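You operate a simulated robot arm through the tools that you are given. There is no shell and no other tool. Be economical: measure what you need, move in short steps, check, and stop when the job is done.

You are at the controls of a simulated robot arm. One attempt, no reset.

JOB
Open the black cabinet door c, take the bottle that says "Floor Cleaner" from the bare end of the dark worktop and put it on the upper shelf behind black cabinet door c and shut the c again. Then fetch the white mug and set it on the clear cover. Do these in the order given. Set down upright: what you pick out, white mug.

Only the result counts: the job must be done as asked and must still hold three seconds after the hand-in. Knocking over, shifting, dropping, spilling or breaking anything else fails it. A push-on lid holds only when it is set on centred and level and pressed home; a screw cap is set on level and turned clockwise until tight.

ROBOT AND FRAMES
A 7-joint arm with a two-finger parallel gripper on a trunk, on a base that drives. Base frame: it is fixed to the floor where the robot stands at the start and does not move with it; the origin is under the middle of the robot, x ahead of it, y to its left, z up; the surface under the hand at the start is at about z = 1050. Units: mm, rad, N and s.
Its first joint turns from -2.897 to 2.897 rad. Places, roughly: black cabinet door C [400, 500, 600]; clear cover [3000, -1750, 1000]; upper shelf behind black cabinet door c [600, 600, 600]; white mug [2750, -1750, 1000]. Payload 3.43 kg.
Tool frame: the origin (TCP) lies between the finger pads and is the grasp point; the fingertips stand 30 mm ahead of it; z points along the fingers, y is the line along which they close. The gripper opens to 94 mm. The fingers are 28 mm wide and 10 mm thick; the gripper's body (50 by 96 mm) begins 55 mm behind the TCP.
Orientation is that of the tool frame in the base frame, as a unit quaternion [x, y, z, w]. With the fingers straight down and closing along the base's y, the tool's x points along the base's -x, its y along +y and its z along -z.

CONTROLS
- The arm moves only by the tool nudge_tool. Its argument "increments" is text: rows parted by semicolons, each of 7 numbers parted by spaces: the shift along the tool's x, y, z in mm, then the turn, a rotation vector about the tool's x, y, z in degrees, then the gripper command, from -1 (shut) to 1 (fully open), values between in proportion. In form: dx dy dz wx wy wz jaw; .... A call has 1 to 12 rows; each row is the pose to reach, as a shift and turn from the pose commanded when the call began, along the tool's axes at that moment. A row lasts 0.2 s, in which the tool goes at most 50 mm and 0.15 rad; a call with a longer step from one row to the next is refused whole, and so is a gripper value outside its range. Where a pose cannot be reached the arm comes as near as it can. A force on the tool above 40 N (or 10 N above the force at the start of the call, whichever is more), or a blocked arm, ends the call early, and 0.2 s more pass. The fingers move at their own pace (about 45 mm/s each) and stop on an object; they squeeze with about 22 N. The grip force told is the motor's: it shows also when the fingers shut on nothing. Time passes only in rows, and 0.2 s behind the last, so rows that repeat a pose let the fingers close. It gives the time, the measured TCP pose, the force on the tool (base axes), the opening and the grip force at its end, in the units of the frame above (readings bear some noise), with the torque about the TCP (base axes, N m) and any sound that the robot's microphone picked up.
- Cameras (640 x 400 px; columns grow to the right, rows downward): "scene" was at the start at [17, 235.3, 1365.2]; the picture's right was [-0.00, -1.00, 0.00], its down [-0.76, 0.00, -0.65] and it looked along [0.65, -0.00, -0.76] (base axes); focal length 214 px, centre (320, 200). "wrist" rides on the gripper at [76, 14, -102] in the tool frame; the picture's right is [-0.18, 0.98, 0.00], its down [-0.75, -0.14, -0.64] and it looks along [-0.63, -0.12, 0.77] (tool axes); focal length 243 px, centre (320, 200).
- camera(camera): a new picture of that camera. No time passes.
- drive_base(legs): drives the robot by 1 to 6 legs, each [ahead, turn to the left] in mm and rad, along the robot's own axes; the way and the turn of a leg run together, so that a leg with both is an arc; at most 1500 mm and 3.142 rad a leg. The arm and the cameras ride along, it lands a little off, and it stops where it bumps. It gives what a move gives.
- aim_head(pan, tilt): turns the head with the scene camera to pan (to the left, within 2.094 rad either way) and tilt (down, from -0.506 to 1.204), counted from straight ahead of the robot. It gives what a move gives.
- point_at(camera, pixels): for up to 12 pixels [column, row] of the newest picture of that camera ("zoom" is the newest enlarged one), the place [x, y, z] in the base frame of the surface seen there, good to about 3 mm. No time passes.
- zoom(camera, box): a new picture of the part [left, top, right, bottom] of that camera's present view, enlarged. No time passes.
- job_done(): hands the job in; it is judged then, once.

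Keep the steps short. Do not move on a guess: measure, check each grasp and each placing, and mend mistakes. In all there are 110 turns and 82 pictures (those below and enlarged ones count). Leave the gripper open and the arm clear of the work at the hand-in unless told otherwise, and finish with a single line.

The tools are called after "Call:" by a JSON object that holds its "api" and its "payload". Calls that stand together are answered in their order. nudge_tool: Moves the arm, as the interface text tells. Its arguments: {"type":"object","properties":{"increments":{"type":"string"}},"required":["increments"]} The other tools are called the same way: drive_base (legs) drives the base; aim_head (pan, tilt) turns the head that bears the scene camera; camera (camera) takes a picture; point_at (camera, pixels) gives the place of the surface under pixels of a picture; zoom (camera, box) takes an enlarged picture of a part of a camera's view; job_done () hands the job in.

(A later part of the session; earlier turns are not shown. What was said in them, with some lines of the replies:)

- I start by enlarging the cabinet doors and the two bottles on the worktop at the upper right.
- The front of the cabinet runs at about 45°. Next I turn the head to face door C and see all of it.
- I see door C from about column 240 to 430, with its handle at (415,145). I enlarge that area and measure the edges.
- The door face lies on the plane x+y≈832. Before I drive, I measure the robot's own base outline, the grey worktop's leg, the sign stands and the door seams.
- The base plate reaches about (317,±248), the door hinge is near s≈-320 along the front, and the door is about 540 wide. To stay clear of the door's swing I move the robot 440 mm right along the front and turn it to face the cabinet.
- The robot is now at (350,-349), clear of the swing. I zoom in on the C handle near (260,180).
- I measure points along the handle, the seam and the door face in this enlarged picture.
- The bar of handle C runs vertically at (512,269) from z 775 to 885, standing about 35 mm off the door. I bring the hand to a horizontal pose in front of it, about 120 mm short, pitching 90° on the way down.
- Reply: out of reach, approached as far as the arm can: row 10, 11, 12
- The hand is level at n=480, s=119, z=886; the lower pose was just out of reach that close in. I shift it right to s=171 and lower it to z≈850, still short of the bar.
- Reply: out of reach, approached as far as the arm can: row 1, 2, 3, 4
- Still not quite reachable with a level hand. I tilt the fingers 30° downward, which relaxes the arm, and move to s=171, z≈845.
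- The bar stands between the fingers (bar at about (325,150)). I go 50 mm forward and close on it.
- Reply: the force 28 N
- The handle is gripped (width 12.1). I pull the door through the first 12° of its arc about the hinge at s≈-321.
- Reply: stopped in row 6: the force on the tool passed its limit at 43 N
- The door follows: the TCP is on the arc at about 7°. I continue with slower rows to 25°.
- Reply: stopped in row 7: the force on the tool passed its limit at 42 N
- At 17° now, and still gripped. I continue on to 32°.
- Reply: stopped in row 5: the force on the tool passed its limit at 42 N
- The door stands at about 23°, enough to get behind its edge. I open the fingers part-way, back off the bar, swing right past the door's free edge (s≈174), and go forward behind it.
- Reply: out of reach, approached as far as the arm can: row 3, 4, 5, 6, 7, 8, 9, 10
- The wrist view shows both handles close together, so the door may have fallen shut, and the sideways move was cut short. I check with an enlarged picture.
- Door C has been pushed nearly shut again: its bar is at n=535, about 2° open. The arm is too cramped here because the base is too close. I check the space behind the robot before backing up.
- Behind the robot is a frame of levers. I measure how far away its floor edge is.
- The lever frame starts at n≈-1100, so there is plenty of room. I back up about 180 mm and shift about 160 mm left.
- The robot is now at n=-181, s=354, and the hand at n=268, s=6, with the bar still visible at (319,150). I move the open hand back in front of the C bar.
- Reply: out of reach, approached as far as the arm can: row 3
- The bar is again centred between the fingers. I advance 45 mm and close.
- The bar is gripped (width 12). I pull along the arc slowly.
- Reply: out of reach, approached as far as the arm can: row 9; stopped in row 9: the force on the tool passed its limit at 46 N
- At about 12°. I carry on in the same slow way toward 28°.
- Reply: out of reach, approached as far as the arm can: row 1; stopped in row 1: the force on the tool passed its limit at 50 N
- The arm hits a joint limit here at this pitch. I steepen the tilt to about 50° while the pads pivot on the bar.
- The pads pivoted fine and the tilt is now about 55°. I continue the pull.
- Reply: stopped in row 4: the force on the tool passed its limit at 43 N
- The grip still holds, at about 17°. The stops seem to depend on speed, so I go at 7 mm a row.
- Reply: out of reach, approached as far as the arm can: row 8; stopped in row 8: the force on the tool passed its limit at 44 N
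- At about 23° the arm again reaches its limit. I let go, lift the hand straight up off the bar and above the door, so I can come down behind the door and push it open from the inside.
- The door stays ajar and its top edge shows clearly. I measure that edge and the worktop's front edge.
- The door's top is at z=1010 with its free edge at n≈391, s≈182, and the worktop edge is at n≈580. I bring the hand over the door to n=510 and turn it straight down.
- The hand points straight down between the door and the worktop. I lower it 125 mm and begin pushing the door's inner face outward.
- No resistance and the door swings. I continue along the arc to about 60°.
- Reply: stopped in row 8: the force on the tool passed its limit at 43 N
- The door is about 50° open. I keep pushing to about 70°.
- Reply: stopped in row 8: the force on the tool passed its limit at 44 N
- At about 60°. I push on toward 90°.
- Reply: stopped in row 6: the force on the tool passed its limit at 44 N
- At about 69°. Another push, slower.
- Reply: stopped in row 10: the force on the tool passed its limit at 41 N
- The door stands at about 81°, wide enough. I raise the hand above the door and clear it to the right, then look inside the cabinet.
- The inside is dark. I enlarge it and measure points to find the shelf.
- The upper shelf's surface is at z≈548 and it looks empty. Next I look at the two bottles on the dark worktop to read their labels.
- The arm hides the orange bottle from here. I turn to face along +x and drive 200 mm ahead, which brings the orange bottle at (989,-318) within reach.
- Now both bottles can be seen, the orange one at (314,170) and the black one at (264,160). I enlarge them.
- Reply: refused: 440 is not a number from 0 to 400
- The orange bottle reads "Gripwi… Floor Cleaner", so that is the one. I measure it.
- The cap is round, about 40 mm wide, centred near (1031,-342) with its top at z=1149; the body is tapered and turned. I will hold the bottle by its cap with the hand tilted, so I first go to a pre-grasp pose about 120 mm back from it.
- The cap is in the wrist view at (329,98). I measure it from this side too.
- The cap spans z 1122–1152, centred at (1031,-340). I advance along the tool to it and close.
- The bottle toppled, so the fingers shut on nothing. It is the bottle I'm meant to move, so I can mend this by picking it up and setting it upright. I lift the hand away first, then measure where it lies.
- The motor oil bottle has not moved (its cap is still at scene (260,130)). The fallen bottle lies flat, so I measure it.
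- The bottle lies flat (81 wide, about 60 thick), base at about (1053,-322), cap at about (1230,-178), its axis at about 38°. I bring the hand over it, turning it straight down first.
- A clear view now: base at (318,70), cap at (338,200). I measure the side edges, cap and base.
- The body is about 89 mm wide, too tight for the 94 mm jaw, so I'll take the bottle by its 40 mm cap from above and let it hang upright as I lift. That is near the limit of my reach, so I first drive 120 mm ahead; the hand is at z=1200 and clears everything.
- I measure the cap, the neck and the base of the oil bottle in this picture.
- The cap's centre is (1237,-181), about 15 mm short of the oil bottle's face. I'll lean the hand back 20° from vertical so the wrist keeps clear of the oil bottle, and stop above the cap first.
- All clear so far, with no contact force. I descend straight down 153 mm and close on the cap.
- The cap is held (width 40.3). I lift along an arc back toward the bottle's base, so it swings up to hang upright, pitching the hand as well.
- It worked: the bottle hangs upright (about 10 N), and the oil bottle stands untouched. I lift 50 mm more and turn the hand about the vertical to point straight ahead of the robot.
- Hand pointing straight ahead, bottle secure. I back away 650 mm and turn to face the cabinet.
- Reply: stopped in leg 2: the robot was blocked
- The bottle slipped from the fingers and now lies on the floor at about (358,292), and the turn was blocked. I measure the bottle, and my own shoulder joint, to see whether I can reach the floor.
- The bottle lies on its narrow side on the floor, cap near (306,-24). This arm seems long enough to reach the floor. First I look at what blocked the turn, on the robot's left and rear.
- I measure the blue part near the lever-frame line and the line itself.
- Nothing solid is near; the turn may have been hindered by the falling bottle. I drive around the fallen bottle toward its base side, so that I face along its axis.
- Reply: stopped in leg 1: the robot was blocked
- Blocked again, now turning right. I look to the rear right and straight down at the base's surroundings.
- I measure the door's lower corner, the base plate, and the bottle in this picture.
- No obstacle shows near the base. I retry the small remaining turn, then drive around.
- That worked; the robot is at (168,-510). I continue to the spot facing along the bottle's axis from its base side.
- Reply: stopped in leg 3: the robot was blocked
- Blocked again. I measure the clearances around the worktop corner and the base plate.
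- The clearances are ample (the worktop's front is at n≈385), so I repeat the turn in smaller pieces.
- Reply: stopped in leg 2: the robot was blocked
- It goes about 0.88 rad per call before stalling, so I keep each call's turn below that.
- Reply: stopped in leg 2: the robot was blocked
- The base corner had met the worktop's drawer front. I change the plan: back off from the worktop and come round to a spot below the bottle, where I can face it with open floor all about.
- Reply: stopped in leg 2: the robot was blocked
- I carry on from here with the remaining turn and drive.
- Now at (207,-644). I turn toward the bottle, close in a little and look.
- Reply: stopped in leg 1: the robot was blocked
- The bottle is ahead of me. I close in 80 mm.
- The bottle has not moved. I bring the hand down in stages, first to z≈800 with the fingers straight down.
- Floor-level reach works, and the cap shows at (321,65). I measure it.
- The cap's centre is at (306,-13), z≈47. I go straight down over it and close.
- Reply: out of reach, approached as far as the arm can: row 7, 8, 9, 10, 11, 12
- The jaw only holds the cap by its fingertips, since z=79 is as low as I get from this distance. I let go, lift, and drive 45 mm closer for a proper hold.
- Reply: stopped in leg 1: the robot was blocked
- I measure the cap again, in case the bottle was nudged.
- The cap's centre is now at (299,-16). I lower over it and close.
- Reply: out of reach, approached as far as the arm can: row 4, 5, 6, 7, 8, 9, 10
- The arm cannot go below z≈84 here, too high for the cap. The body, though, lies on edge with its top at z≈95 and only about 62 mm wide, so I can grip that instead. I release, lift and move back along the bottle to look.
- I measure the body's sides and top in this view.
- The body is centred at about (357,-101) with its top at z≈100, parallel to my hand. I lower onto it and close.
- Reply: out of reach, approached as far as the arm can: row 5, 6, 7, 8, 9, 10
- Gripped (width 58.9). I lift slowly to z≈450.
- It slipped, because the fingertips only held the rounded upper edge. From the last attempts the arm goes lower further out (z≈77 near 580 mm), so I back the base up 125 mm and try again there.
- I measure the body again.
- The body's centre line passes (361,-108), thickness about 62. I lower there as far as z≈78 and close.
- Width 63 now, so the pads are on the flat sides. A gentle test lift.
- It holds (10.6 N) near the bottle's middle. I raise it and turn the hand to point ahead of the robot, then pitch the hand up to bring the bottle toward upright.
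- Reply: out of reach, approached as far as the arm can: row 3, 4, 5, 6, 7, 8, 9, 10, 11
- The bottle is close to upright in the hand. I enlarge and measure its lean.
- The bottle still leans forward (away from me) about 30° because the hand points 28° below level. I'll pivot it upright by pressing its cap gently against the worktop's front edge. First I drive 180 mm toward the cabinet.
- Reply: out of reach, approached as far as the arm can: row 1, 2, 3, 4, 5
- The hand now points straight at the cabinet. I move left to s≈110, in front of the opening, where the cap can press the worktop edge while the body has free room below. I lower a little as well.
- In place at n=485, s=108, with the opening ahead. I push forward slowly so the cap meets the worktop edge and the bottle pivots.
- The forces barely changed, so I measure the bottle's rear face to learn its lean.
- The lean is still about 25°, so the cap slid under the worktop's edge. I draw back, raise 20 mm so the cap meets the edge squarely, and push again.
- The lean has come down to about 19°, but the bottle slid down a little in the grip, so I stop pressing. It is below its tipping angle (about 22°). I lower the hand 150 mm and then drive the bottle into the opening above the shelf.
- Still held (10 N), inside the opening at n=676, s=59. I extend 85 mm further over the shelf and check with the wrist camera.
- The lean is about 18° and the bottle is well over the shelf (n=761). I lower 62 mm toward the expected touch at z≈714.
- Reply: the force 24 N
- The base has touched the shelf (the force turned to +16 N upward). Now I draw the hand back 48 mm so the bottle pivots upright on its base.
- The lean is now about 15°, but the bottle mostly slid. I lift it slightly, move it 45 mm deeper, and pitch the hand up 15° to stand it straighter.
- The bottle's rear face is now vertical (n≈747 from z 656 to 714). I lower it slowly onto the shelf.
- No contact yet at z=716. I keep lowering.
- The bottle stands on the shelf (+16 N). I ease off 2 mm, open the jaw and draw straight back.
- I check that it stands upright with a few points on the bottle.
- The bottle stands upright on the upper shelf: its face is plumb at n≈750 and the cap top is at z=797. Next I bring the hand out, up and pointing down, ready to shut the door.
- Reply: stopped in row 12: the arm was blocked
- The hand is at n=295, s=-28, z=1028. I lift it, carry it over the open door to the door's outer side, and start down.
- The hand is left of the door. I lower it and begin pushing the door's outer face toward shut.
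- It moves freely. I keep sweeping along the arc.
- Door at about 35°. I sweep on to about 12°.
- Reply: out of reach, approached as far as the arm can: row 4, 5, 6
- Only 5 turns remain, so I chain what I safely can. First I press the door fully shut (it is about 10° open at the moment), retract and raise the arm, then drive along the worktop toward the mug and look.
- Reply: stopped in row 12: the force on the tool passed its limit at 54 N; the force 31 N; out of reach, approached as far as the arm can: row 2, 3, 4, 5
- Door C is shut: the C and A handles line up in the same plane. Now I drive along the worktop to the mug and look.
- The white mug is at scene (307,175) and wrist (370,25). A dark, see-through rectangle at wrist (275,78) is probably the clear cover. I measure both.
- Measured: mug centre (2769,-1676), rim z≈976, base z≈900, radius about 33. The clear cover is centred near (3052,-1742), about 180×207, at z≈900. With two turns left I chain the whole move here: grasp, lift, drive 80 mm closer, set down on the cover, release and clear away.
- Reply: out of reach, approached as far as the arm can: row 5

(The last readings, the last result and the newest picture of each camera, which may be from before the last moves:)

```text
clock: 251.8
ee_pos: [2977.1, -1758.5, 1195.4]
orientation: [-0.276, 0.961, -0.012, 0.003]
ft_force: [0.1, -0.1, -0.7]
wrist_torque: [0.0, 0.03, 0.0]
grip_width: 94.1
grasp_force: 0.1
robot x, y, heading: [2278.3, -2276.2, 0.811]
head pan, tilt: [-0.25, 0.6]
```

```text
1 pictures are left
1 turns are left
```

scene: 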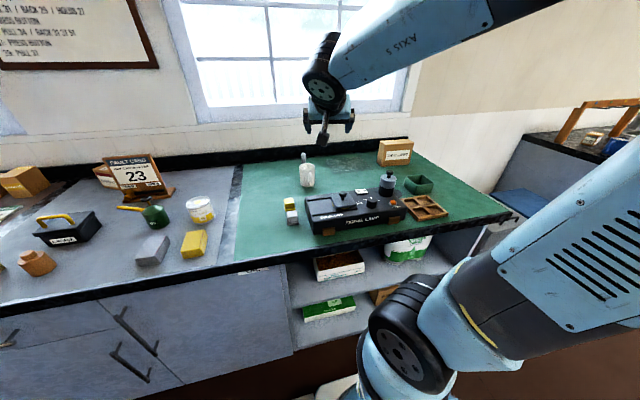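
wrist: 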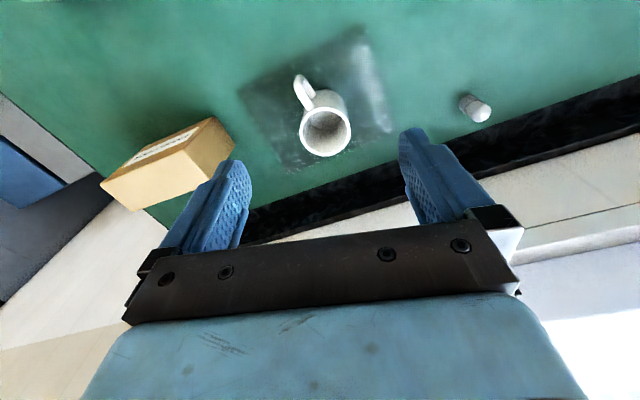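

The mug stands upright on the clear cover at (325,120), the gripper is open and clear, so I hand in.

Call:
{"api": "job_done", "payload": {}}

```text
The job is handed in.
```

The Floor Cleaner bottle is upright on the upper shelf behind door C, door C is shut, and the white mug is upright on the clear cover; on the way the bottle was knocked over once and dropped to the floor once before I set it in place, and the base bumped the worktop's drawer front.
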